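You operate a simulated robot arm through the tools that you are given. There is no shell and no other tool.

Carry out the task below with a simulated robot arm. There is one attempt and no reset: what you move stays moved.

## Task
Mix the stir beaker, then switch the stirrer and the strip off.
Fine: stand it inside the blue ring on the stirrer and stir on MEDIUM till its dye has mixed. Set down upright: stir beaker.

The check looks at the end state, three seconds after you hand in, the way a careful person would. Anything else that was tipped, shoved, dropped, spilled or broken makes it a failure.

## Robot
A 5-joint arm with a two-finger parallel gripper, fixed in place. Base frame: the origin is at the foot of the arm, x ahead of it, y to its left, z up; the work surface is at about z = 0. Readings come in cm, degrees, newtons and seconds.
With the tool pointing down near the work surface it reaches from about 26 to 68 cm from the base axis. Its first joint turns from -66.0 to 66.0 degrees. The tool tilts only in the upright plane through the base axis and itself; it spins freely about its own axis. Payload 2.9 kg.
The TCP is the grasp point between the finger pads, 3 cm short of the fingertips. In the tool frame z runs along the fingers and y along their closing line. Largest opening 11 cm; finger width 2, thickness 1; the body of the gripper, 4.8 by 11.2 cm, starts 5.5 cm behind the TCP.
Orientation is that of the tool frame in the base frame, as a unit quaternion [w, x, y, z]. With the fingers straight down and closing along the base's y, the tool's x points along the base's -x, its y along +y and its z along -z.

## Interface
- The arm moves only by the tool apply_moves. Its argument "deltas" is a list of rows, each a list of 3 entries, a list of its own where there are three numbers: the finger opening in cm, from 0 to 11, then the shift along the base's x, y, z in cm, then the turn, a rotation vector about the base's x, y, z in degrees. In form: [[claw, [x, y, z], [ax, ay, az]], ...]. A call has 1 to 20 rows; each row shifts and turns the commanded pose from where the row before left it. A row lasts 0.2 s, in which the tool goes at most 5 cm and 8.6 degrees; a call with a longer step from one row to the next is refused whole, and so is a gripper value outside its range. A pose out of reach is approached as far as the arm can. The call stops where the force on the tool passes 90 N (or 10 N more than at its start, if that is more) or the arm is blocked; 0.2 s more then pass. Each finger travels about 10.8 cm/s and halts on what it meets, pressing with about 37 N; the grip force reading is that of the motor and also rises with nothing between the fingers. The clock runs only during rows and for 0.2 s after the last one: add rows that do not move to give the fingers time. It gives the time, the measured TCP pose, the force on the tool (base axes), the opening and the grip force at its end, in the units of the frame above (readings bear some noise), with the torque about the TCP (base axes, N m) and any sound that the robot's microphone picked up.
- Cameras (640 x 400 px; columns grow to the right, rows downward): "scene" is fixed at [2.41, -45.08, 59.42]; the picture's right is [0.84, -0.55, 0.00], its down [-0.37, -0.56, -0.74] and it looks along [0.41, 0.62, -0.67] (base axes); focal length 334 px, centre (320, 200). "wrist" rides on the gripper at [7.2, 1.7, -10.3] in the tool frame; the picture's right is [-0.23, 0.97, 0.00], its down [-0.76, -0.18, -0.62] and it looks along [-0.61, -0.14, 0.78] (tool axes); focal length 222 px, centre (320, 200). There is no depth. A picture from a camera that has moved, and an enlarged one, comes with that camera's place and axes in the base frame and with its lens.
- grab_frame(camera): a new picture of that camera. The clock stands still meanwhile.
- zoom(camera, box): a new picture of the part [left, top, right, bottom] of that camera's present view, enlarged. The clock stands still meanwhile.
- job_done(): hands the job in; it is judged then, once.

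Nothing tells you positions but the pictures and the camera data. Unless the task says otherwise, let go and move clear before handing in.

The tools are called after "Emit:" by a JSON object that holds its "fn" and its "kwargs". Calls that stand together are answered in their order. apply_moves: Moves the arm, as the interface text tells. Its arguments: {"type":"object","properties":{"deltas":{"type":"array","items":{"type":"array"}}},"required":["deltas"]} The other tools are called the same way: grab_frame (camera) takes a picture; zoom (camera, box) takes an enlarged picture of a part of a camera's view; job_done () hands the job in.

At the start:

```text
time_s: 0.0
position: [36.53, -15.49, 33.15]
ee_rot: [0.0, 0.0, 1.0, 0.0]
wrist_force: [1.2, 0.5, -0.2]
torque: [0.0, 0.02, -0.01]
grip_width: 11.01
grasp_force: 0.1
```

scene: 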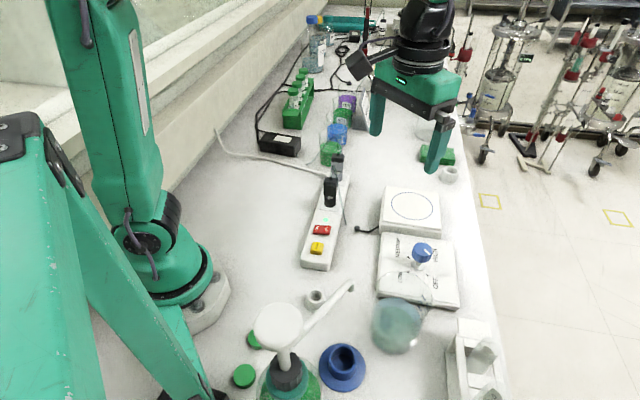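
wrist: 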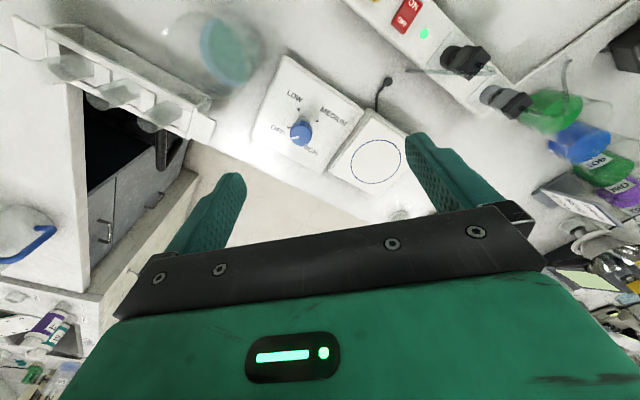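

I see a stirrer with a blue ring on its plate, a knob in front of it, a power strip with red and yellow switches, and a glass beaker near the front edge. I'll look closer before moving.

Emit:
{"fn": "zoom", "kwargs": {"camera": "scene", "box": [340, 170, 500, 370]}}

Emit:
{"fn": "zoom", "kwargs": {"camera": "scene", "box": [260, 140, 400, 280]}}

Emit:
{"fn": "zoom", "kwargs": {"camera": "wrist", "box": [140, 0, 440, 200]}}

Emit:
{"fn": "zoom", "kwargs": {"camera": "wrist", "box": [340, 0, 640, 200]}}

Emit:
{"fn": "zoom", "kwargs": {"camera": "scene", "box": [200, 260, 520, 400]}}

Emit:
{"fn": "zoom", "kwargs": {"camera": "scene", "box": [250, 0, 490, 190]}}

```text
2.00 times, centred on (420, 270) of scene
camera zoom: at [2.41, -45.08, 59.42], right [0.84, -0.55, 0.0], down [-0.37, -0.56, -0.74], along [0.41, 0.62, -0.67], focal length 669 px, centre (120, 60)
```

zoom: 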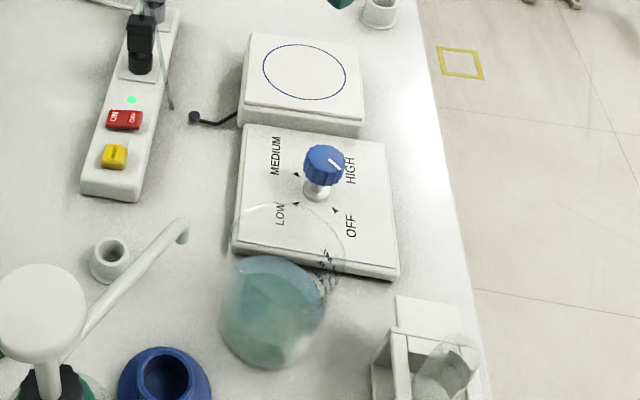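

```text
2.86 times, centred on (330, 210) of scene
camera zoom: at [2.41, -45.08, 59.42], right [0.84, -0.55, 0.0], down [-0.37, -0.56, -0.74], along [0.41, 0.62, -0.67], focal length 955 px, centre (291, 171)
```

zoom: 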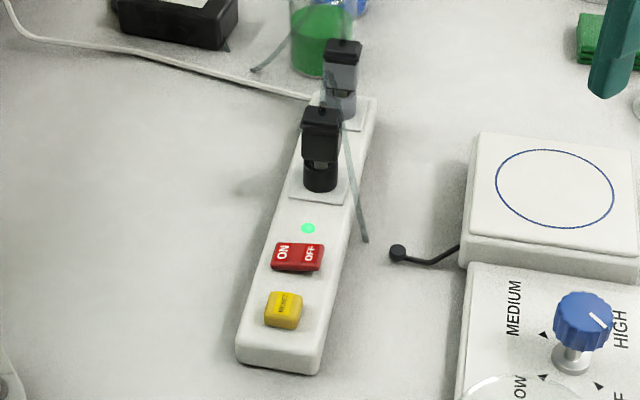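

```text
2.00 times, centred on (290, 100) of wrist
camera zoom: at [29.23, -13.91, 43.5], right [0.23, 0.97, 0.0], down [0.76, -0.18, 0.62], along [0.61, -0.14, -0.78], focal length 444 px, centre (380, 400)
```

zoom: 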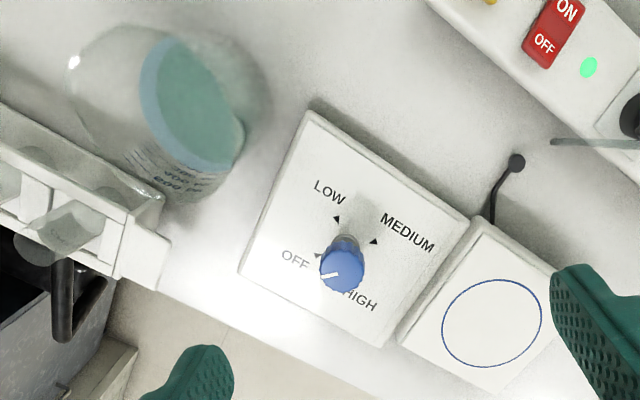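

```text
2.00 times, centred on (490, 100) of wrist
camera zoom: at [29.23, -13.91, 43.5], right [0.23, 0.97, 0.0], down [0.76, -0.18, 0.62], along [0.61, -0.14, -0.78], focal length 444 px, centre (-20, 400)
```

zoom: 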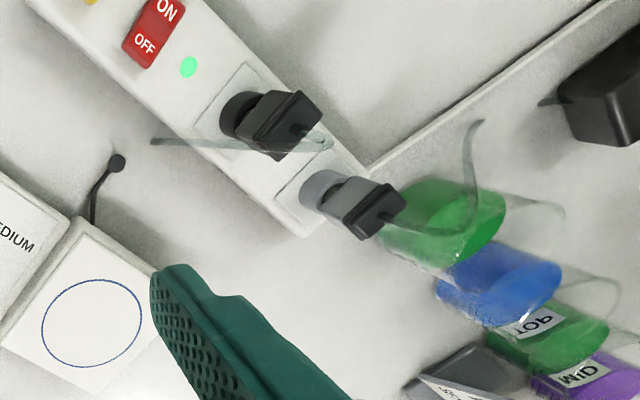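

```text
2.00 times, centred on (360, 330) of scene
camera zoom: at [2.41, -45.08, 59.42], right [0.84, -0.55, 0.0], down [-0.37, -0.56, -0.74], along [0.41, 0.62, -0.67], focal length 669 px, centre (240, -60)
```

zoom: 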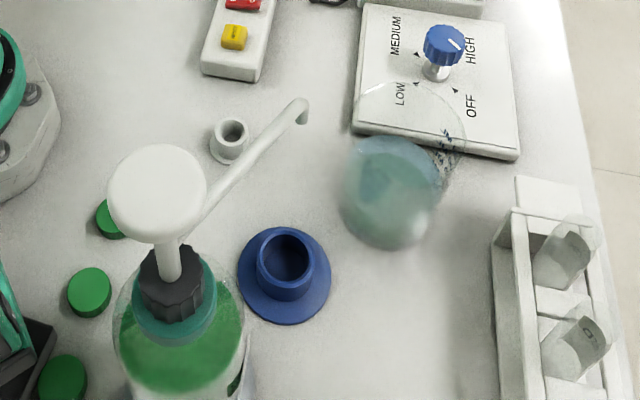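

```text
2.11 times, centred on (370, 95) of scene
camera zoom: at [2.41, -45.08, 59.42], right [0.84, -0.55, 0.0], down [-0.37, -0.56, -0.74], along [0.41, 0.62, -0.67], focal length 704 px, centre (215, 421)
```

zoom: 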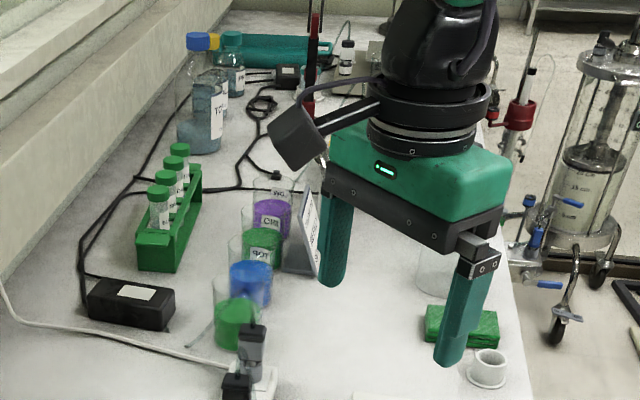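

The strip's green light is on. I want the knob's mark, the strip buttons and the beaker in more detail, so I'm zooming in further.

Emit:
{"fn": "zoom", "kwargs": {"camera": "scene", "box": [390, 225, 450, 300]}}

Emit:
{"fn": "zoom", "kwargs": {"camera": "wrist", "box": [260, 80, 360, 160]}}

Emit:
{"fn": "zoom", "kwargs": {"camera": "scene", "box": [360, 280, 450, 370]}}

Emit:
{"fn": "zoom", "kwargs": {"camera": "scene", "box": [295, 215, 345, 275]}}

Emit:
{"fn": "zoom", "kwargs": {"camera": "wrist", "box": [150, 0, 270, 110]}}

```text
5.33 times, centred on (420, 262) of scene
camera zoom: at [2.41, -45.08, 59.42], right [0.84, -0.55, 0.0], down [-0.37, -0.56, -0.74], along [0.41, 0.62, -0.67], focal length 1783 px, centre (-213, -133)
```

zoom: 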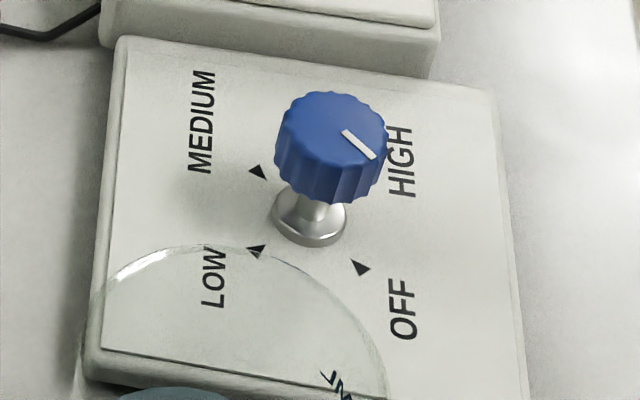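

```text
5.00 times, centred on (310, 120) of wrist
camera zoom: at [29.23, -13.91, 43.5], right [0.23, 0.97, 0.0], down [0.76, -0.18, 0.62], along [0.61, -0.14, -0.78], focal length 1111 px, centre (370, 600)
```

zoom: 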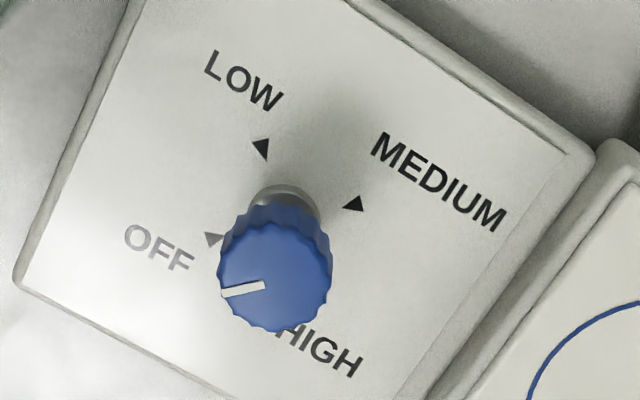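

```text
4.44 times, centred on (405, 325) of scene
camera zoom: at [2.41, -45.08, 59.42], right [0.84, -0.55, 0.0], down [-0.37, -0.56, -0.74], along [0.41, 0.62, -0.67], focal length 1486 px, centre (-58, -356)
```

zoom: 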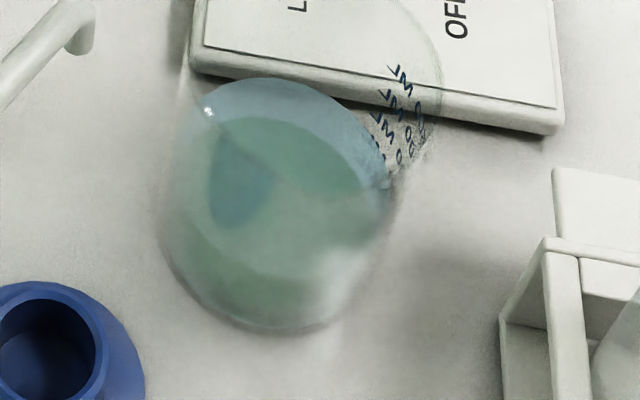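

```text
6.67 times, centred on (320, 245) of scene
camera zoom: at [2.41, -45.08, 59.42], right [0.84, -0.55, 0.0], down [-0.37, -0.56, -0.74], along [0.41, 0.62, -0.67], focal length 2229 px, centre (320, -100)
```

zoom: 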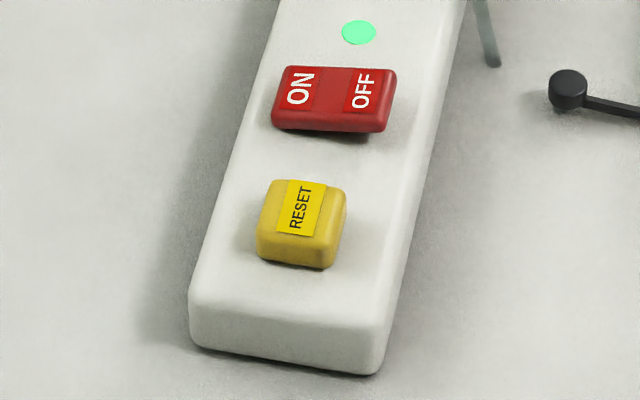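

```text
3.64 times, centred on (210, 55) of wrist
camera zoom: at [29.23, -13.91, 43.5], right [0.23, 0.97, 0.0], down [0.76, -0.18, 0.62], along [0.61, -0.14, -0.78], focal length 808 px, centre (720, 727)
```

zoom: 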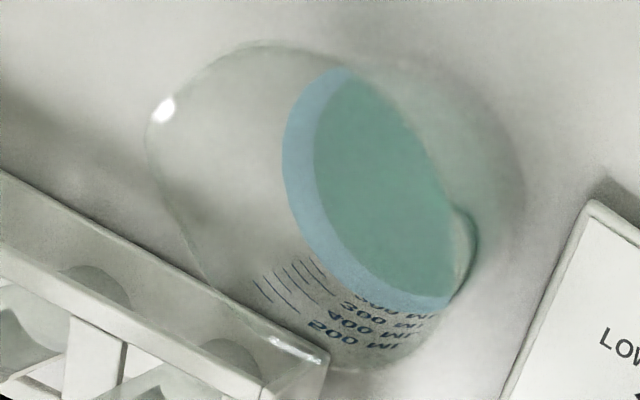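

The beaker looks to be at about (30, -28), roughly 9 cm wide and 12 cm tall. The ring is near (53, -8), and the knob, which sits at OFF, is near (42.5, -20.5). A pump spout stands near the beaker, so I'll spin the tool with the camera facing outward and survey from above while staying high.

Emit:
{"fn": "apply_moves", "kwargs": {"deltas": [[11, [-0.2, -0.65, 0], [0, 0, 8.44]], [11, [-0.2, -0.65, 0], [0, 0, 8.44]], [11, [-0.2, -0.65, 0], [0, 0, 8.44]], [11, [-0.2, -0.65, 0], [0, 0, 8.44]], [11, [-0.2, -0.65, 0], [0, 0, 8.44]], [11, [-0.2, -0.65, 0], [0, 0, 8.44]], [11, [-0.2, -0.65, 0], [0, 0, 8.44]], [11, [-0.2, -0.65, 0], [0, 0, 8.44]], [11, [-0.2, -0.65, 0], [0, 0, 8.44]], [11, [-0.2, -0.65, 0], [0, 0, 8.44]], [11, [-0.2, -0.65, 0], [0, 0, 8.44]], [11, [-0.2, -0.65, 0], [0, 0, 8.44]], [11, [-0.2, -0.65, 0], [0, 0, 8.44]], [11, [-0.2, -0.65, 0], [0, 0, 8.44]], [11, [-0.2, -0.65, 0], [0, 0, 8.44]], [11, [-0.2, -0.65, 0], [0, 0, 8.44]], [11, [0, 0, 0], [0, 0, 0]], [11, [0, 0, 0], [0, 0, 0]]]}}

Emit:
{"fn": "grab_frame", "kwargs": {"camera": "wrist"}}

Emit:
{"fn": "grab_frame", "kwargs": {"camera": "scene"}}

```text
time_s: 3.8
position: [33.44, -25.84, 33.14]
ee_rot: [0.0, 0.923, -0.385, 0.0]
wrist_force: [-0.3, 0.0, -0.4]
torque: [-0.04, 0.01, 0.0]
grip_width: 10.99
grasp_force: 0.0
```

```text
taken
camera wrist: at [37.27, -32.32, 43.46], right [-0.85, -0.52, 0.0], down [-0.41, 0.67, 0.62], along [-0.33, 0.53, -0.78], focal length 222 px, centre (320, 200)
```

wrist: 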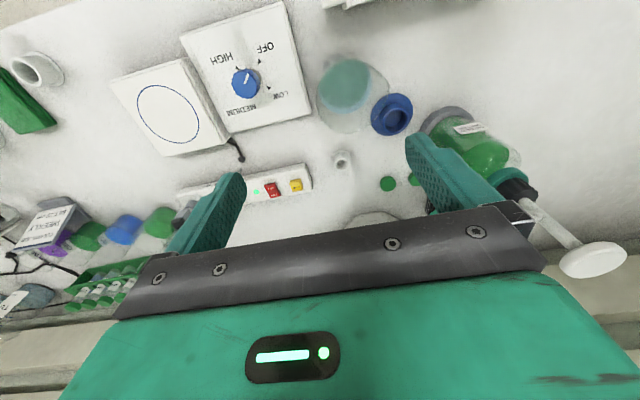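

```text
taken
```

scene: 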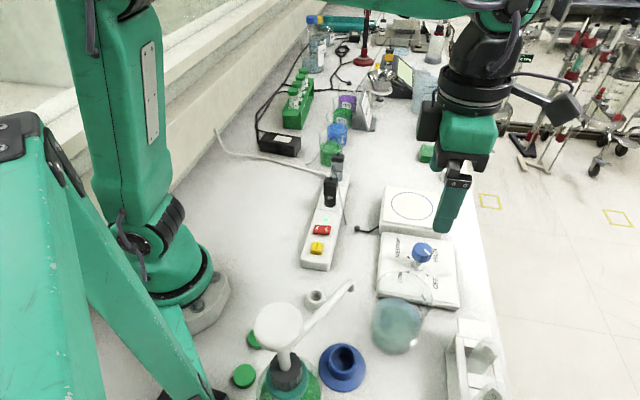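

I'm checking the pump spout geometry and the beaker in this view.

Emit:
{"fn": "zoom", "kwargs": {"camera": "wrist", "box": [300, 30, 460, 150]}}

Emit:
{"fn": "zoom", "kwargs": {"camera": "wrist", "box": [400, 80, 640, 290]}}

Emit:
{"fn": "zoom", "kwargs": {"camera": "wrist", "box": [100, 0, 320, 170]}}

Emit:
{"fn": "zoom", "kwargs": {"camera": "scene", "box": [230, 260, 370, 400]}}

```text
3.33 times, centred on (380, 90) of wrist
camera zoom: at [37.27, -32.32, 43.46], right [-0.85, -0.52, 0.0], down [-0.41, 0.67, 0.62], along [-0.33, 0.53, -0.78], focal length 740 px, centre (120, 567)
```

zoom: 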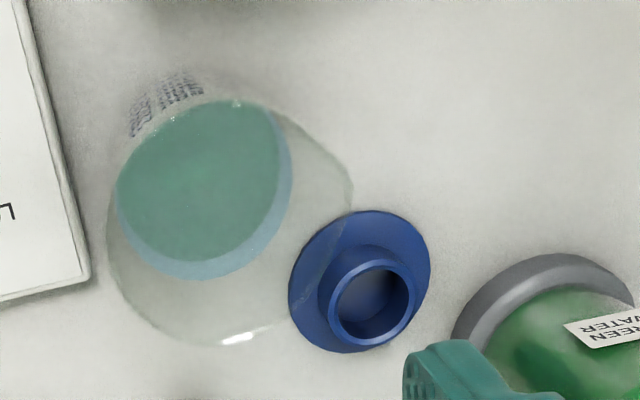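

```text
1.90 times, centred on (520, 185) of wrist
camera zoom: at [37.27, -32.32, 43.46], right [-0.85, -0.52, 0.0], down [-0.41, 0.67, 0.62], along [-0.33, 0.53, -0.78], focal length 423 px, centre (-61, 229)
```

zoom: 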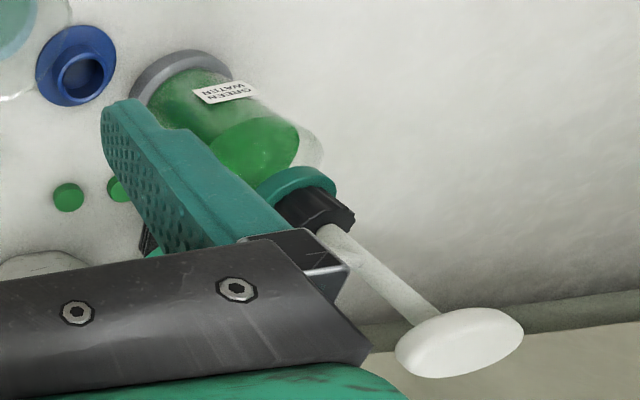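

```text
2.35 times, centred on (210, 85) of wrist
camera zoom: at [37.27, -32.32, 43.46], right [-0.85, -0.52, 0.0], down [-0.41, 0.67, 0.62], along [-0.33, 0.53, -0.78], focal length 523 px, centre (579, 471)
```

zoom: 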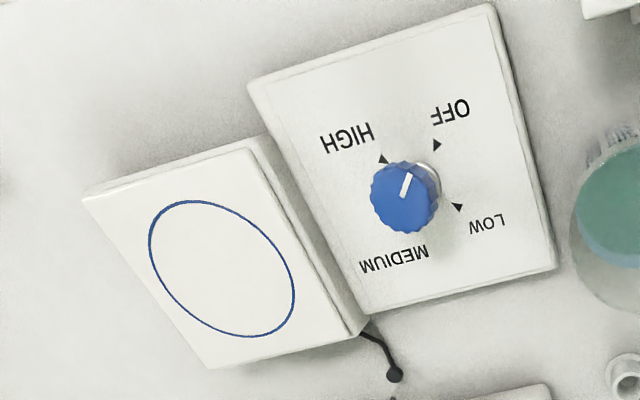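

```text
2.86 times, centred on (300, 330) of scene
camera zoom: at [2.41, -45.08, 59.42], right [0.84, -0.55, 0.0], down [-0.37, -0.56, -0.74], along [0.41, 0.62, -0.67], focal length 955 px, centre (377, -171)
```

zoom: 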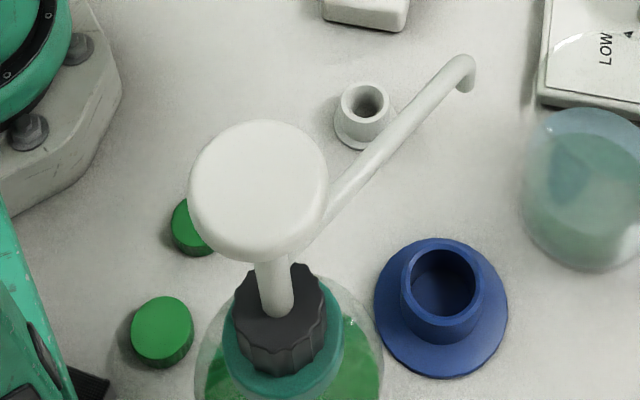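

The beaker centre triangulates to about (29.9, -28.0), with a rim height of about 12.3. The pump head is tall (around z = 31), with its spout tip near (17, -29), so there is clearance. I'll hover over the beaker.

Emit:
{"fn": "apply_moves", "kwargs": {"deltas": [[11, [-0.9, -0.55, -2.5], [0, 0, 0]], [11, [-0.9, -0.55, -2.5], [0, 0, 0]], [11, [-0.9, -0.55, -2.5], [0, 0, 0]], [11, [-0.84, -0.51, -2.5], [0, 0, 0]], [11, [0, 0, 0], [0, 0, 0]], [11, [0, 0, 0], [0, 0, 0]]]}}

Emit:
{"fn": "grab_frame", "kwargs": {"camera": "wrist"}}

Emit:
{"fn": "grab_frame", "kwargs": {"camera": "scene"}}

```text
time_s: 5.2
position: [32.12, -24.93, 22.87]
ee_rot: [0.0, 0.923, -0.385, 0.0]
wrist_force: [-0.3, -0.3, -0.4]
torque: [0.03, 0.04, 0.0]
grip_width: 11.0
grasp_force: 0.1
out of reach, approached as far as the arm can: row 1, 2, 3, 4
```

```text
taken
camera wrist: at [36.09, -31.34, 33.18], right [-0.85, -0.52, 0.0], down [-0.41, 0.67, 0.62], along [-0.33, 0.53, -0.78], focal length 222 px, centre (320, 200)
```

wrist: 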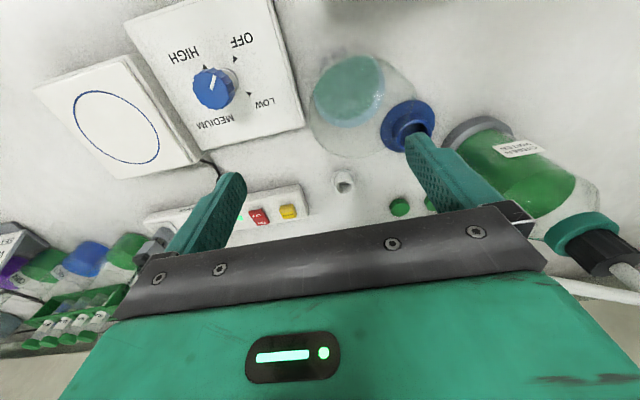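

```text
taken
```

scene: 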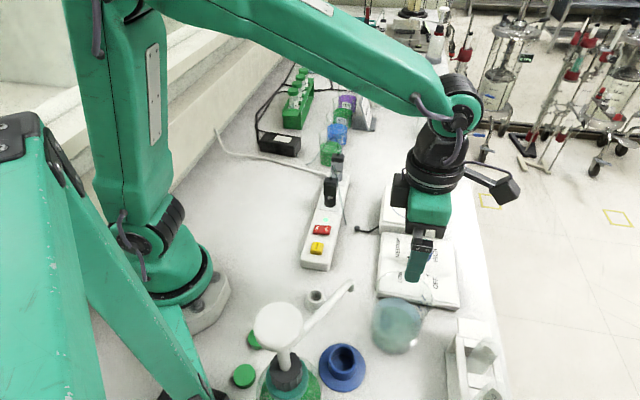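

The arm stopped short at azimuth about -38°, perhaps because of a wrist spin limit. I'll turn the yaw back a little and see whether the position follows.

Emit:
{"fn": "apply_moves", "kwargs": {"deltas": [[11, [0, 0, 0], [0, 0, -5]], [11, [0, 0, 0], [0, 0, -5]], [11, [0, 0, 0], [0, 0, 0]], [11, [0, 0, 0], [0, 0, 0]]]}}

```text
time_s: 6.2
position: [32.26, -24.9, 22.94]
ee_rot: [0.0, 0.887, -0.461, 0.0]
wrist_force: [-0.2, 0.1, 0.2]
torque: [-0.03, 0.02, -0.04]
grip_width: 10.99
grasp_force: 0.0
```

The yaw turned and the commanded pose appears to have re-based to where the arm actually is. Now I'll try moving toward the beaker again.

Emit:
{"fn": "apply_moves", "kwargs": {"deltas": [[11, [-0.7, -0.9, 0], [0, 0, 0]], [11, [0, 0, 0], [0, 0, 0]]]}}

```text
time_s: 6.8
position: [31.46, -25.89, 23.05]
ee_rot: [0.0, 0.887, -0.462, -0.001]
wrist_force: [0.7, 0.4, 0.1]
torque: [-0.01, -0.02, -0.02]
grip_width: 10.99
grasp_force: 0.0
```

That worked, so the limit was the wrist spin, and the closing line now runs along (0.82, 0.57). I'm continuing over the beaker centre.

Emit:
{"fn": "apply_moves", "kwargs": {"deltas": [[11, [-0.78, -1.05, 0], [0, 0, 0]], [11, [-0.78, -1.05, 0], [0, 0, 0]], [11, [0, 0, 0], [0, 0, 0]], [11, [0, 0, 0], [0, 0, 0]]]}}

Emit:
{"fn": "grab_frame", "kwargs": {"camera": "wrist"}}

Emit:
{"fn": "grab_frame", "kwargs": {"camera": "scene"}}

```text
time_s: 7.8
position: [30.11, -27.77, 23.22]
ee_rot: [0.0, 0.887, -0.462, -0.001]
wrist_force: [-0.3, 0.2, 0.5]
torque: [0.01, -0.02, -0.01]
grip_width: 11.0
grasp_force: 0.1
```

```text
taken
camera wrist: at [32.72, -34.83, 33.48], right [-0.93, -0.37, 0.0], down [-0.29, 0.73, 0.62], along [-0.23, 0.58, -0.78], focal length 222 px, centre (320, 200)
```

wrist: 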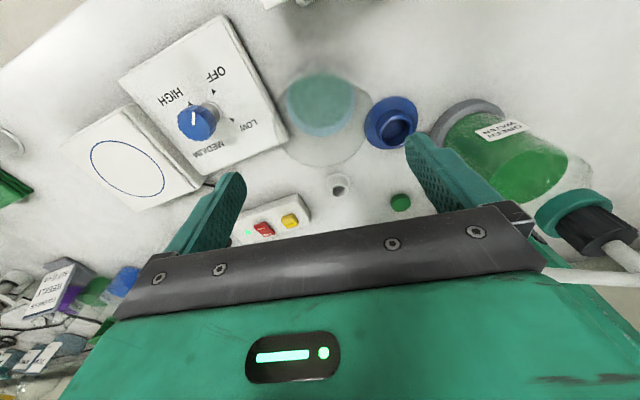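

```text
taken
```

scene: 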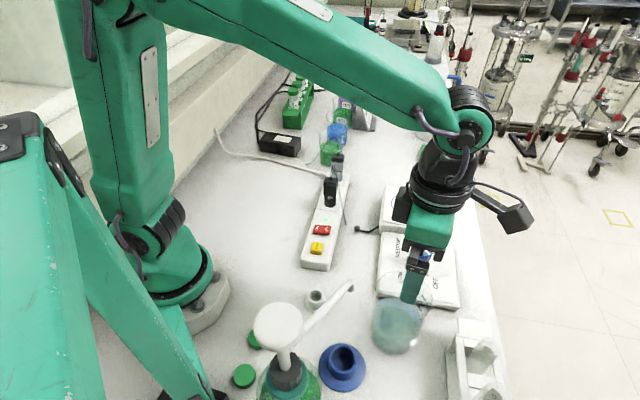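

Emit:
{"fn": "zoom", "kwargs": {"camera": "wrist", "box": [250, 50, 410, 190]}}

Emit:
{"fn": "zoom", "kwargs": {"camera": "wrist", "box": [80, 20, 300, 200]}}

```text
2.86 times, centred on (330, 120) of wrist
camera zoom: at [32.72, -34.83, 33.48], right [-0.93, -0.37, 0.0], down [-0.29, 0.73, 0.62], along [-0.23, 0.58, -0.78], focal length 635 px, centre (291, 429)
```

zoom: 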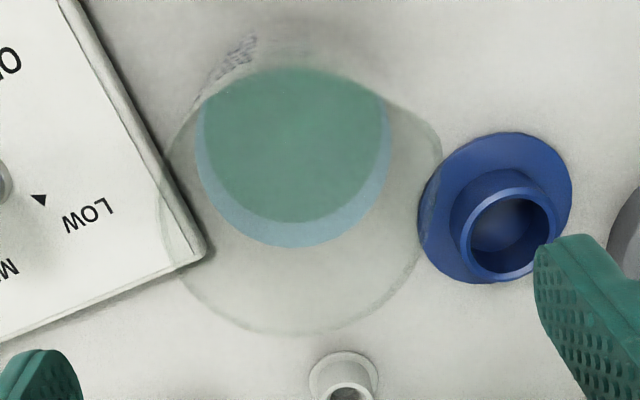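

```text
2.22 times, centred on (190, 110) of wrist
camera zoom: at [32.72, -34.83, 33.48], right [-0.93, -0.37, 0.0], down [-0.29, 0.73, 0.62], along [-0.23, 0.58, -0.78], focal length 494 px, centre (609, 400)
```

zoom: 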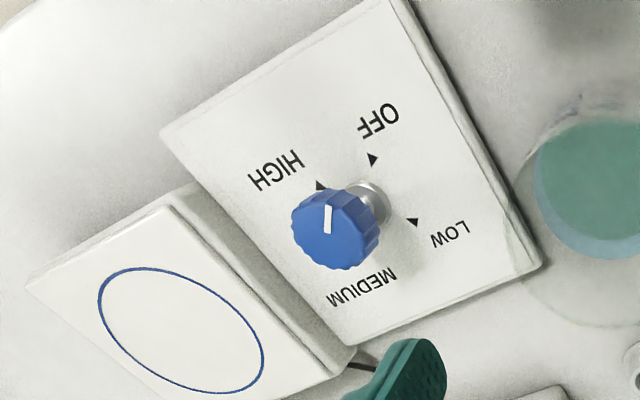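

The beaker is centred between the fingers and in line with the tool. I'll descend in stages until the grasp point is at about z = 8.3.

Emit:
{"fn": "apply_moves", "kwargs": {"deltas": [[11, [0, 0, -1.8], [0, 0, 0]], [11, [0, 0, -1.8], [0, 0, 0]], [11, [0, 0, -1.8], [0, 0, 0]], [11, [0, 0, -1.8], [0, 0, 0]], [11, [0, 0, 0], [0, 0, 0]], [11, [0, 0, 0], [0, 0, 0]]]}}

Emit:
{"fn": "grab_frame", "kwargs": {"camera": "wrist"}}

Emit:
{"fn": "zoom", "kwargs": {"camera": "scene", "box": [280, 170, 560, 400]}}

```text
time_s: 9.2
position: [29.89, -27.73, 15.89]
ee_rot: [0.0, 0.887, -0.462, 0.001]
wrist_force: [0.2, -0.8, 0.6]
torque: [0.01, 0.0, -0.01]
grip_width: 11.0
grasp_force: 0.0
```

```text
taken
camera wrist: at [32.59, -34.88, 26.23], right [-0.93, -0.37, 0.0], down [-0.29, 0.73, 0.62], along [-0.23, 0.58, -0.78], focal length 222 px, centre (320, 200)
```

wrist: 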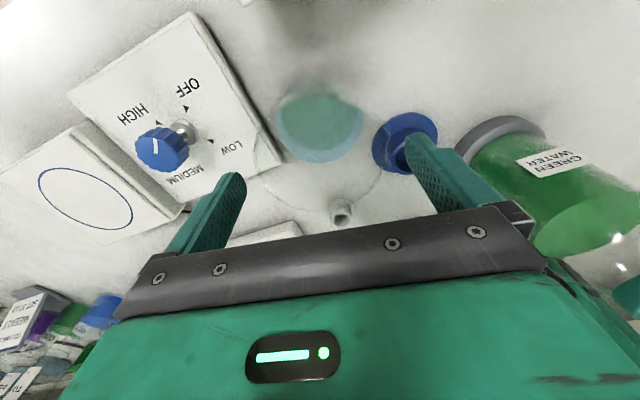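

```text
1.74 times, centred on (420, 285) of scene
camera zoom: at [2.41, -45.08, 59.42], right [0.84, -0.55, 0.0], down [-0.37, -0.56, -0.74], along [0.41, 0.62, -0.67], focal length 582 px, centre (146, 52)
```

zoom: 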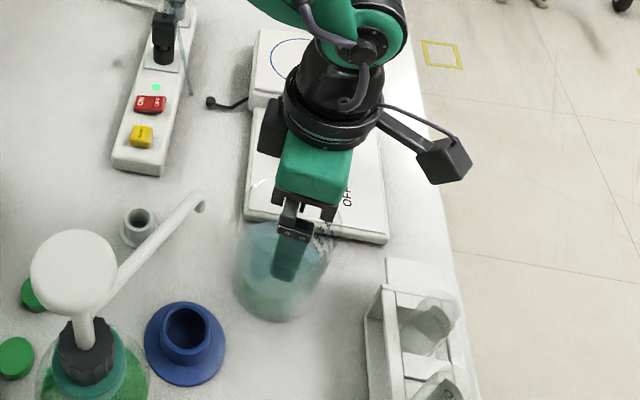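

The tips are just above the rim level. I'll check the centring before descending past the rim.

Emit:
{"fn": "zoom", "kwargs": {"camera": "wrist", "box": [210, 70, 450, 230]}}

```text
2.50 times, centred on (330, 150) of wrist
camera zoom: at [32.59, -34.88, 26.23], right [-0.93, -0.37, 0.0], down [-0.29, 0.73, 0.62], along [-0.23, 0.58, -0.78], focal length 555 px, centre (295, 325)
```

zoom: 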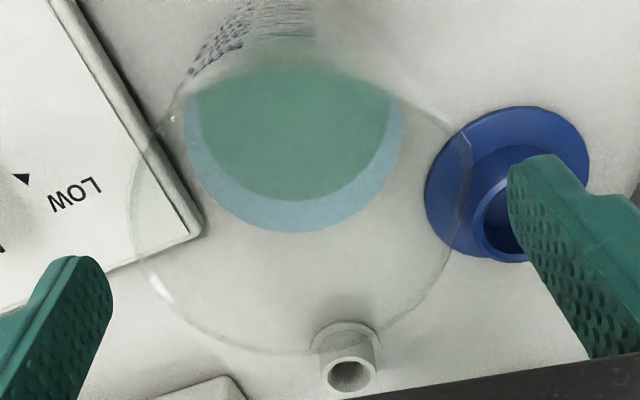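

Centring is good to about 1–2 mm. I'll nudge slightly, descend to the grasp height and close gently on the beaker.

Emit:
{"fn": "apply_moves", "kwargs": {"deltas": [[11, [0.1, 0.0, -1.0], [0, 0, 0]], [11, [0.05, 0, -1.6], [0, 0, 0]], [11, [0, 0, -1.6], [0, 0, 0]], [11, [0, 0, -1.6], [0, 0, 0]], [11, [0, 0, -1.7], [0, 0, 0]], [11, [0, 0, 0], [0, 0, 0]], [11, [0, 0, 0], [0, 0, 0]]]}}

Emit:
{"fn": "grab_frame", "kwargs": {"camera": "wrist"}}

Emit:
{"fn": "zoom", "kwargs": {"camera": "scene", "box": [280, 170, 560, 400]}}

```text
time_s: 10.8
position: [30.09, -28.08, 8.44]
ee_rot: [0.0, 0.887, -0.461, 0.0]
wrist_force: [0.0, 0.6, 0.3]
torque: [0.0, 0.02, -0.01]
grip_width: 11.02
grasp_force: 0.1
```

```text
taken
camera wrist: at [32.86, -34.98, 18.78], right [-0.93, -0.37, 0.0], down [-0.29, 0.73, 0.62], along [-0.23, 0.58, -0.78], focal length 222 px, centre (320, 200)
```

wrist: 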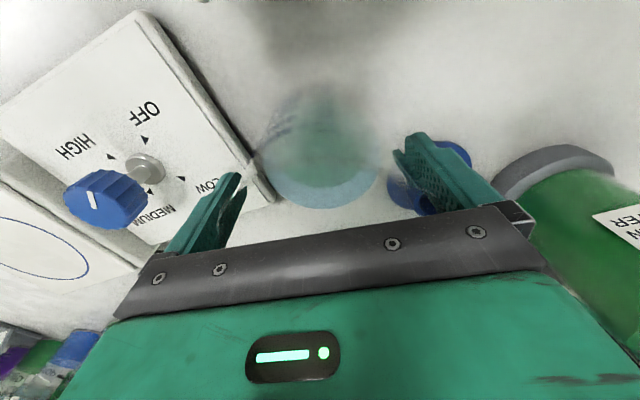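

```text
1.74 times, centred on (420, 285) of scene
camera zoom: at [2.41, -45.08, 59.42], right [0.84, -0.55, 0.0], down [-0.37, -0.56, -0.74], along [0.41, 0.62, -0.67], focal length 582 px, centre (146, 52)
```

zoom: 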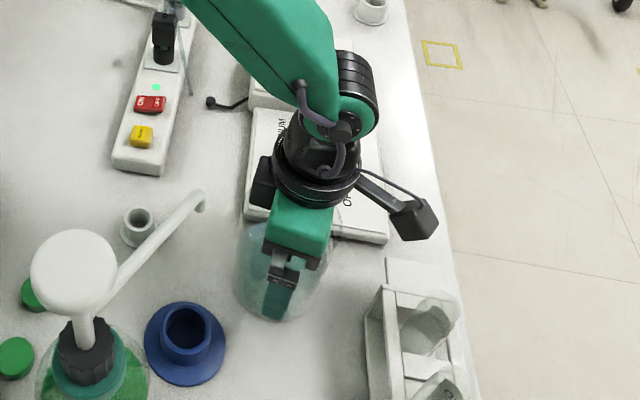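

The fingers straddle the beaker without contact. I'm closing slowly.

Emit:
{"fn": "apply_moves", "kwargs": {"deltas": [[10.4, [0, 0, 0], [0, 0, 0]], [9.9, [0, 0, 0], [0, 0, 0]], [9.5, [0, 0, 0], [0, 0, 0]], [9.2, [0, 0, 0], [0, 0, 0]], [8.9, [0, 0, 0], [0, 0, 0]], [8.6, [0, 0, 0], [0, 0, 0]], [8.6, [0, 0, 0], [0, 0, 0]]]}}

```text
time_s: 12.4
position: [30.16, -27.99, 8.5]
ee_rot: [0.001, 0.887, -0.462, -0.002]
wrist_force: [-0.6, 0.5, 0.7]
torque: [-0.01, 0.05, 0.02]
grip_width: 8.71
grasp_force: 1.0
```

Emit:
{"fn": "apply_moves", "kwargs": {"deltas": [[8.3, [0, 0, 0], [0, 0, 0]], [8.0, [0, 0, 0], [0, 0, 0]], [7.6, [0, 0, 0], [0, 0, 0]], [7.6, [0, 0, 0], [0, 0, 0]]]}}

Emit:
{"fn": "grab_frame", "kwargs": {"camera": "wrist"}}

```text
time_s: 13.4
position: [30.11, -28.06, 8.45]
ee_rot: [0.0, 0.887, -0.462, 0.0]
wrist_force: [-2.1, -0.9, 0.1]
torque: [-0.03, 0.07, 0.03]
grip_width: 8.69
grasp_force: 37.2
```

```text
taken
camera wrist: at [32.86, -34.98, 18.8], right [-0.93, -0.37, 0.0], down [-0.29, 0.73, 0.62], along [-0.23, 0.58, -0.78], focal length 222 px, centre (320, 200)
```

wrist: 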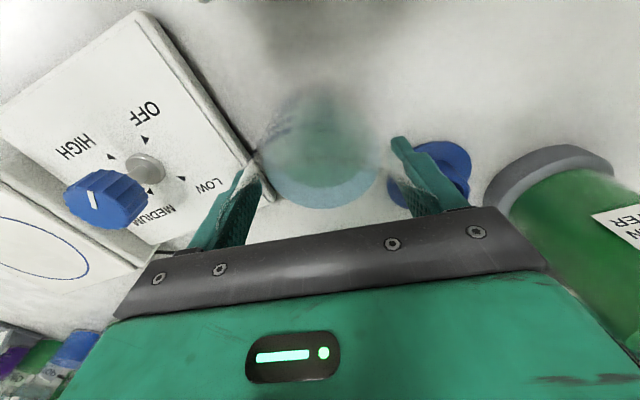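

The beaker is gripped at 8.69 cm. I'll lift slowly and check the weight.

Emit:
{"fn": "apply_moves", "kwargs": {"deltas": [[7.6, [0, 0, 0.3], [0, 0, 0]], [7.6, [0, 0, 0.5], [0, 0, 0]], [7.6, [0, 0, 0.7], [0, 0, 0]], [7.6, [0, 0, 0.7], [0, 0, 0]], [7.6, [0, 0, 0.5], [0, 0, 0]], [7.6, [0, 0, 0.3], [0, 0, 0]], [7.6, [0, 0, 0], [0, 0, 0]]]}}

Emit:
{"fn": "grab_frame", "kwargs": {"camera": "wrist"}}

Emit:
{"fn": "zoom", "kwargs": {"camera": "scene", "box": [280, 170, 560, 400]}}

```text
time_s: 15.0
position: [30.09, -28.17, 11.56]
ee_rot: [0.0, 0.887, -0.461, 0.0]
wrist_force: [0.7, -0.4, -3.3]
torque: [-0.04, 0.02, 0.04]
grip_width: 8.7
grasp_force: 36.8
```

```text
taken
camera wrist: at [32.74, -35.06, 21.77], right [-0.93, -0.37, 0.0], down [-0.29, 0.73, 0.62], along [-0.23, 0.58, -0.78], focal length 222 px, centre (320, 200)
```

wrist: 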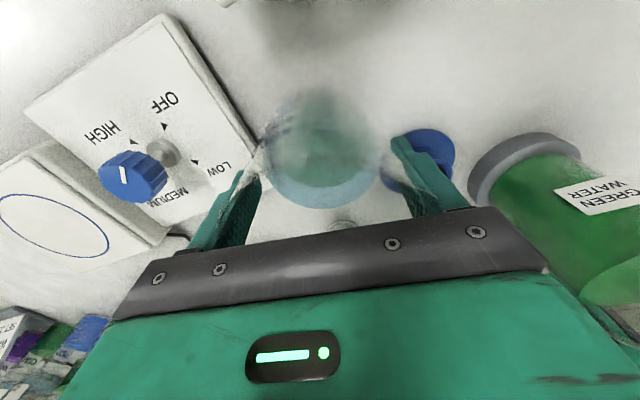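

```text
1.74 times, centred on (420, 285) of scene
camera zoom: at [2.41, -45.08, 59.42], right [0.84, -0.55, 0.0], down [-0.37, -0.56, -0.74], along [0.41, 0.62, -0.67], focal length 582 px, centre (146, 52)
```

zoom: 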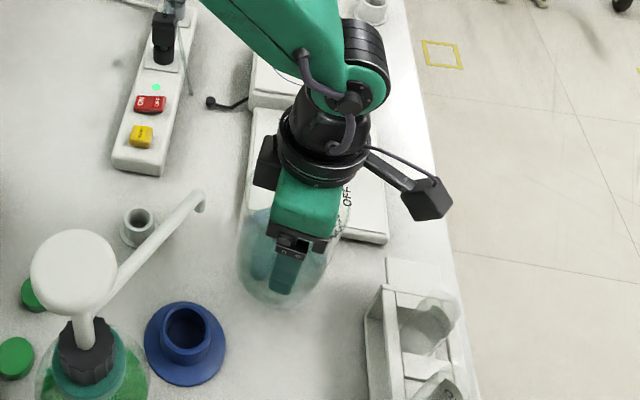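

The beaker is lifted with its base about 8.45 cm below the grasp point. I'll raise it enough to clear the knob, then travel toward the stirrer gently.

Emit:
{"fn": "apply_moves", "kwargs": {"deltas": [[7.6, [0, 0, 0.4], [0, 0, 0]], [7.6, [0, 0, 0.8], [0, 0, 0]], [7.6, [0, 0, 1.2], [0, 0, 0]], [7.6, [0, 0, 1.4], [0, 0, 0]], [7.6, [0, 0, 1.4], [0, 0, 0]], [7.6, [0, 0, 1.4], [0, 0, 0]], [7.6, [0, 0, 1.2], [0, 0, 0]], [7.6, [0, 0, 0.8], [0, 0, 0]], [7.6, [0, 0, 0.4], [0, 0, 0]], [7.6, [0.3, 0.2, 0], [0, 0, 0]], [7.6, [0.6, 0.5, 0], [0, 0, 0]], [7.6, [0.9, 0.8, 0], [0, 0, 0]], [7.6, [1.2, 1.0, 0], [0, 0, 0]], [7.6, [1.2, 1.0, 0], [0, 0, 0]], [7.6, [1.2, 1.0, 0], [0, 0, 0]], [7.6, [1.2, 1.0, 0], [0, 0, 0]], [7.6, [0.9, 0.8, 0], [0, 0, 0]], [7.6, [0.6, 0.5, 0], [0, 0, 0]], [7.6, [0.3, 0.2, 0], [0, 0, 0]], [7.6, [0, 0, 0], [0, 0, 0]]]}}

Emit:
{"fn": "grab_frame", "kwargs": {"camera": "wrist"}}

Emit:
{"fn": "grab_frame", "kwargs": {"camera": "scene"}}

```text
time_s: 19.2
position: [38.44, -21.0, 20.32]
ee_rot: [0.0, 0.887, -0.461, 0.001]
wrist_force: [-0.2, -0.7, -3.6]
torque: [-0.02, -0.03, -0.01]
grip_width: 8.68
grasp_force: 36.8
```

```text
taken
camera wrist: at [41.13, -27.96, 30.66], right [-0.93, -0.37, 0.0], down [-0.29, 0.73, 0.62], along [-0.23, 0.58, -0.78], focal length 222 px, centre (320, 200)
```

wrist: 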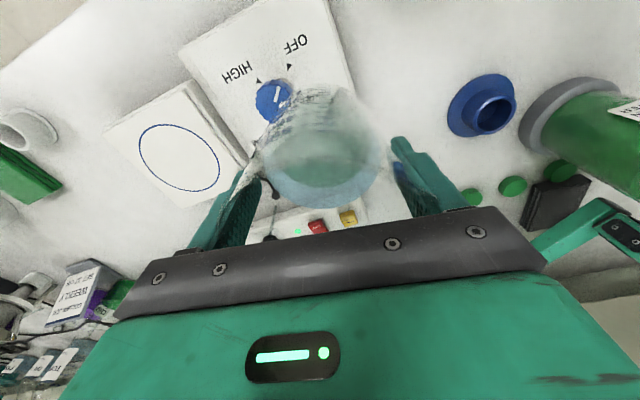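

```text
taken
```

scene: 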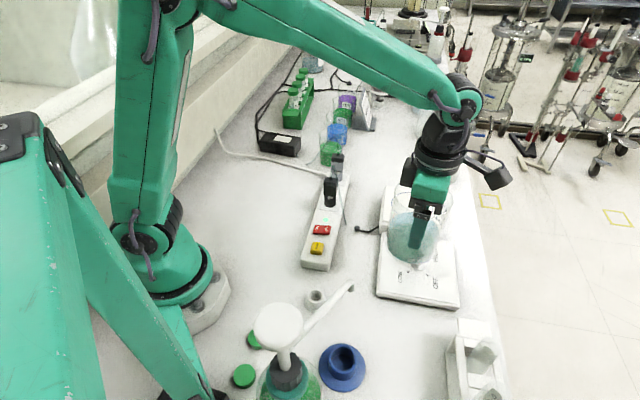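

Emit:
{"fn": "zoom", "kwargs": {"camera": "wrist", "box": [90, 60, 290, 220]}}

Emit:
{"fn": "zoom", "kwargs": {"camera": "wrist", "box": [180, 0, 380, 140]}}

```text
2.50 times, centred on (190, 140) of wrist
camera zoom: at [41.13, -27.96, 30.66], right [-0.93, -0.37, 0.0], down [-0.29, 0.73, 0.62], along [-0.23, 0.58, -0.78], focal length 555 px, centre (645, 350)
```

zoom: 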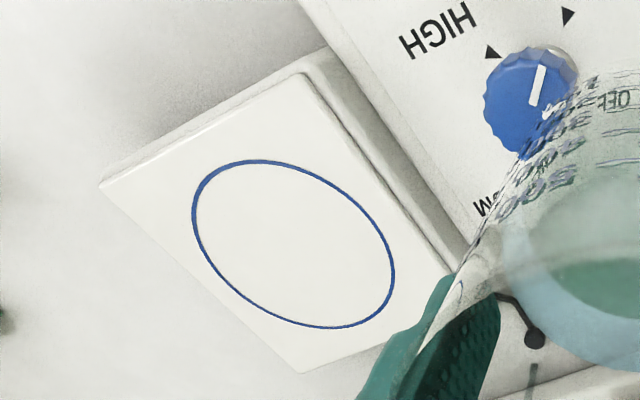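

```text
2.86 times, centred on (280, 70) of wrist
camera zoom: at [41.13, -27.96, 30.66], right [-0.93, -0.37, 0.0], down [-0.29, 0.73, 0.62], along [-0.23, 0.58, -0.78], focal length 635 px, centre (434, 571)
```

zoom: 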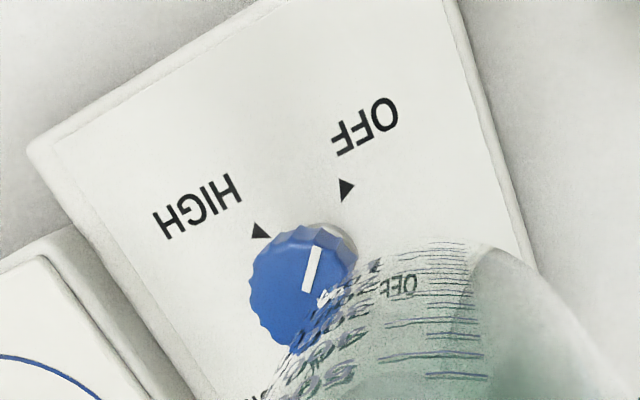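

The ring centre triangulates to about (52.8, -8.0) with the plate top at about 4.6. I'm moving the beaker over it while it is still high.

Emit:
{"fn": "apply_moves", "kwargs": {"deltas": [[7.6, [0.28, 0.25, 0], [0, 0, 0]], [7.6, [0.55, 0.5, 0], [0, 0, 0]], [7.6, [0.83, 0.75, 0], [0, 0, 0]], [7.6, [1.1, 1.0, 0], [0, 0, 0]], [7.6, [1.1, 1.0, 0], [0, 0, 0]], [7.6, [1.1, 1.0, 0], [0, 0, 0]], [7.6, [1.1, 1.0, 0], [0, 0, 0]], [7.6, [1.1, 1.0, 0], [0, 0, 0]], [7.6, [1.1, 1.0, 0], [0, 0, 0]], [7.6, [1.1, 1.0, 0], [0, 0, 0]], [7.6, [1.1, 1.0, 0], [0, 0, 0]], [7.6, [1.1, 1.0, 0], [0, 0, 0]], [7.6, [1.1, 1.0, 0], [0, 0, 0]], [7.6, [0.83, 0.75, 0], [0, 0, 0]], [7.6, [0.55, 0.5, 0], [0, 0, 0]], [7.6, [0.28, 0.25, 0], [0, 0, 0]], [7.6, [0, 0, 0], [0, 0, 0]], [7.6, [0, 0, 0], [0, 0, 0]]]}}

Emit:
{"fn": "grab_frame", "kwargs": {"camera": "wrist"}}

Emit:
{"fn": "grab_frame", "kwargs": {"camera": "scene"}}

```text
time_s: 23.0
position: [52.86, -8.05, 20.56]
ee_rot: [0.0, 0.887, -0.462, -0.001]
wrist_force: [0.2, -0.8, -3.8]
torque: [0.0, -0.03, 0.03]
grip_width: 8.7
grasp_force: 37.3
```

```text
taken
camera wrist: at [55.52, -15.01, 30.82], right [-0.93, -0.37, 0.0], down [-0.29, 0.73, 0.62], along [-0.23, 0.58, -0.78], focal length 222 px, centre (320, 200)
```

wrist: 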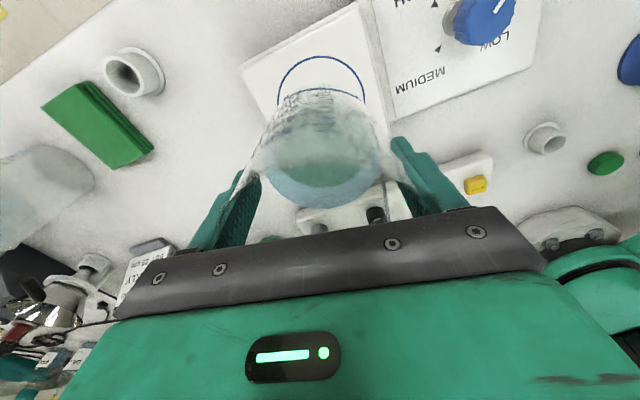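

```text
taken
```

scene: 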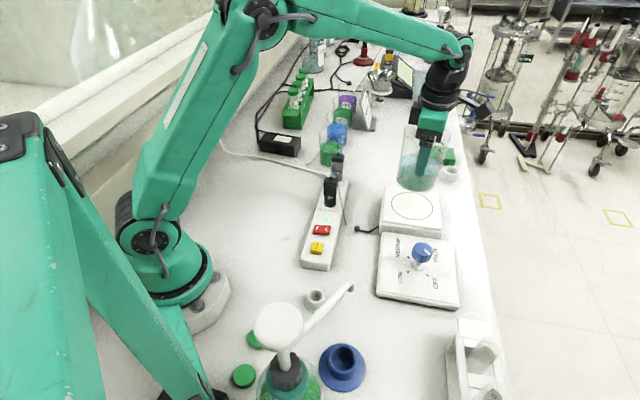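

I'm zooming in to check ring alignment under the beaker.

Emit:
{"fn": "zoom", "kwargs": {"camera": "wrist", "box": [230, 30, 410, 150]}}

Emit:
{"fn": "zoom", "kwargs": {"camera": "scene", "box": [360, 120, 480, 240]}}

```text
3.33 times, centred on (320, 90) of wrist
camera zoom: at [55.52, -15.01, 30.82], right [-0.93, -0.37, 0.0], down [-0.29, 0.73, 0.62], along [-0.23, 0.58, -0.78], focal length 740 px, centre (320, 567)
```

zoom: 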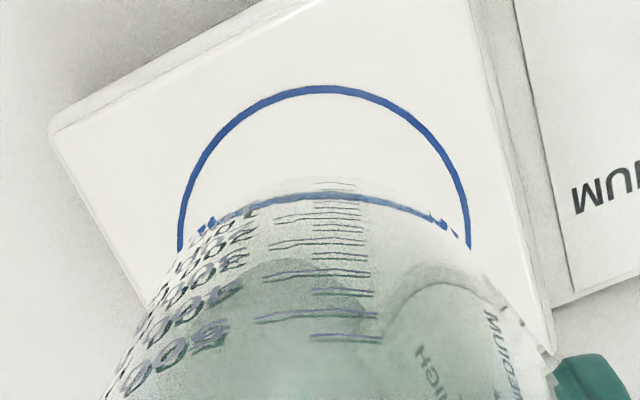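

```text
3.33 times, centred on (420, 180) of scene
camera zoom: at [2.41, -45.08, 59.42], right [0.84, -0.55, 0.0], down [-0.37, -0.56, -0.74], along [0.41, 0.62, -0.67], focal length 1115 px, centre (-13, 267)
```

zoom: 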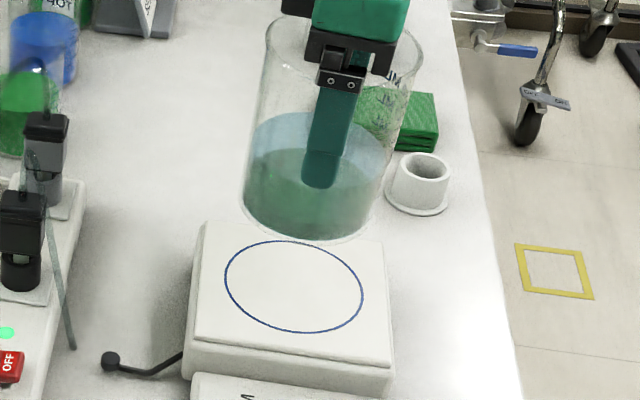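

Alignment is within about 1 mm. I'll shift slightly and lower to just above the plate, then recheck.

Emit:
{"fn": "apply_moves", "kwargs": {"deltas": [[7.6, [-0.1, -0.04, -0.4], [0, 0, 0]], [7.6, [0, 0, -0.8], [0, 0, 0]], [7.6, [0, 0, -1.0], [0, 0, 0]], [7.6, [0, 0, -1.0], [0, 0, 0]], [7.6, [0, 0, -1.0], [0, 0, 0]], [7.6, [0, 0, -0.8], [0, 0, 0]], [7.6, [0, 0, -0.6], [0, 0, 0]], [7.6, [0, 0, -0.4], [0, 0, 0]], [7.6, [0, 0, 0], [0, 0, 0]], [7.6, [0, 0, 0], [0, 0, 0]]]}}

Emit:
{"fn": "zoom", "kwargs": {"camera": "wrist", "box": [230, 60, 410, 220]}}

Emit:
{"fn": "zoom", "kwargs": {"camera": "scene", "box": [360, 130, 480, 250]}}

```text
time_s: 25.2
position: [52.81, -8.06, 14.6]
ee_rot: [-0.001, 0.887, -0.462, 0.0]
wrist_force: [0.5, -0.3, -4.0]
torque: [-0.04, 0.0, 0.01]
grip_width: 8.7
grasp_force: 37.2
```

```text
2.50 times, centred on (320, 140) of wrist
camera zoom: at [55.43, -15.09, 24.84], right [-0.93, -0.37, 0.0], down [-0.29, 0.73, 0.62], along [-0.23, 0.58, -0.78], focal length 555 px, centre (320, 350)
```

zoom: 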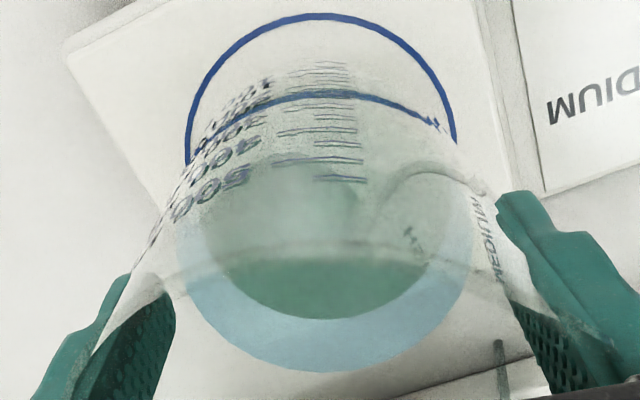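

```text
3.33 times, centred on (420, 190) of scene
camera zoom: at [2.41, -45.08, 59.42], right [0.84, -0.55, 0.0], down [-0.37, -0.56, -0.74], along [0.41, 0.62, -0.67], focal length 1115 px, centre (-13, 233)
```

zoom: 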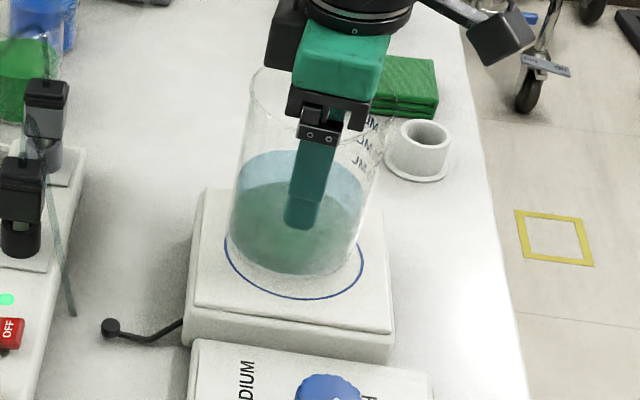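

Everything lines up. I'm lowering slowly and watching the force for touchdown.

Emit:
{"fn": "apply_moves", "kwargs": {"deltas": [[7.6, [0, 0, -0.3], [0, 0, 0]], [7.6, [0, 0, -0.3], [0, 0, 0]], [7.6, [0, 0, -0.3], [0, 0, 0]], [7.6, [0, 0, 0], [0, 0, 0]]]}}

Emit:
{"fn": "zoom", "kwargs": {"camera": "scene", "box": [360, 130, 480, 250]}}

Emit:
{"fn": "zoom", "kwargs": {"camera": "wrist", "box": [230, 60, 410, 220]}}

```text
time_s: 26.2
position: [52.79, -7.89, 13.55]
ee_rot: [0.0, 0.887, -0.462, 0.0]
wrist_force: [0.2, -0.6, -2.8]
torque: [-0.04, -0.04, 0.0]
grip_width: 8.68
grasp_force: 36.6
```

```text
3.33 times, centred on (420, 190) of scene
camera zoom: at [2.41, -45.08, 59.42], right [0.84, -0.55, 0.0], down [-0.37, -0.56, -0.74], along [0.41, 0.62, -0.67], focal length 1115 px, centre (-13, 233)
```

zoom: 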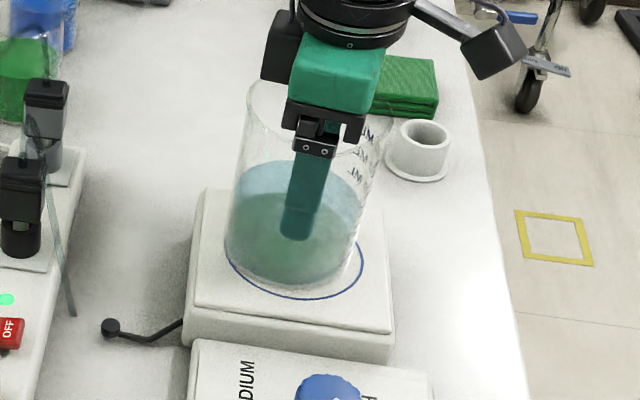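

```text
2.50 times, centred on (320, 140) of wrist
camera zoom: at [55.46, -14.99, 23.83], right [-0.93, -0.37, 0.0], down [-0.29, 0.73, 0.62], along [-0.23, 0.58, -0.78], focal length 555 px, centre (320, 350)
```

zoom: 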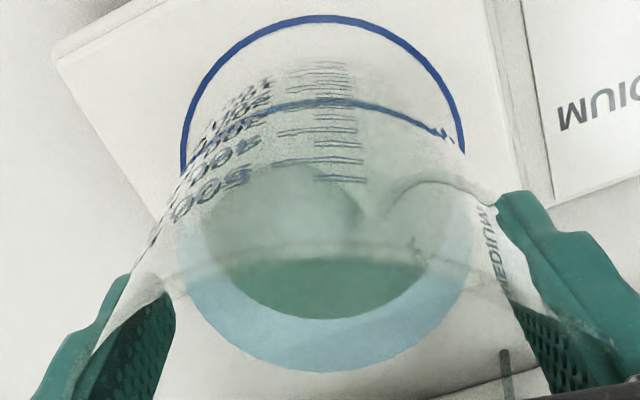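

Emit:
{"fn": "zoom", "kwargs": {"camera": "scene", "box": [380, 170, 445, 225]}}

Emit:
{"fn": "zoom", "kwargs": {"camera": "wrist", "box": [270, 60, 390, 140]}}

```text
7.27 times, centred on (412, 198) of scene
camera zoom: at [2.41, -45.08, 59.42], right [0.84, -0.55, 0.0], down [-0.37, -0.56, -0.74], along [0.41, 0.62, -0.67], focal length 2432 px, centre (-353, 218)
```

zoom: 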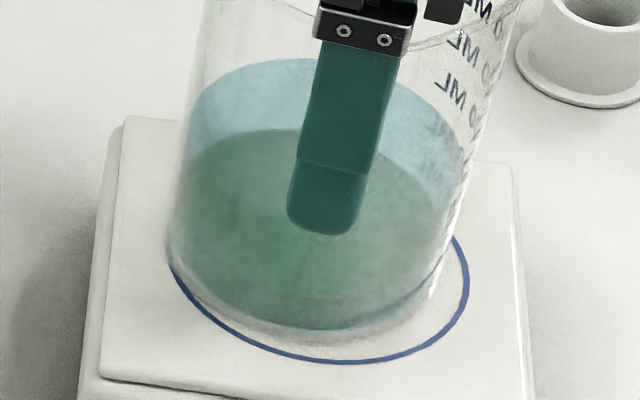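

```text
5.00 times, centred on (330, 100) of wrist
camera zoom: at [55.46, -14.99, 23.83], right [-0.93, -0.37, 0.0], down [-0.29, 0.73, 0.62], along [-0.23, 0.58, -0.78], focal length 1111 px, centre (270, 700)
```

zoom: 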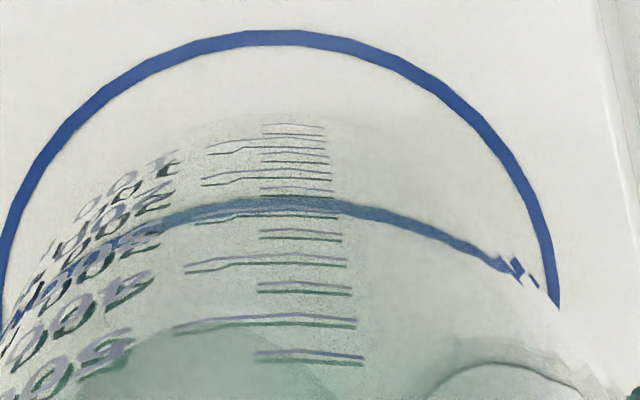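

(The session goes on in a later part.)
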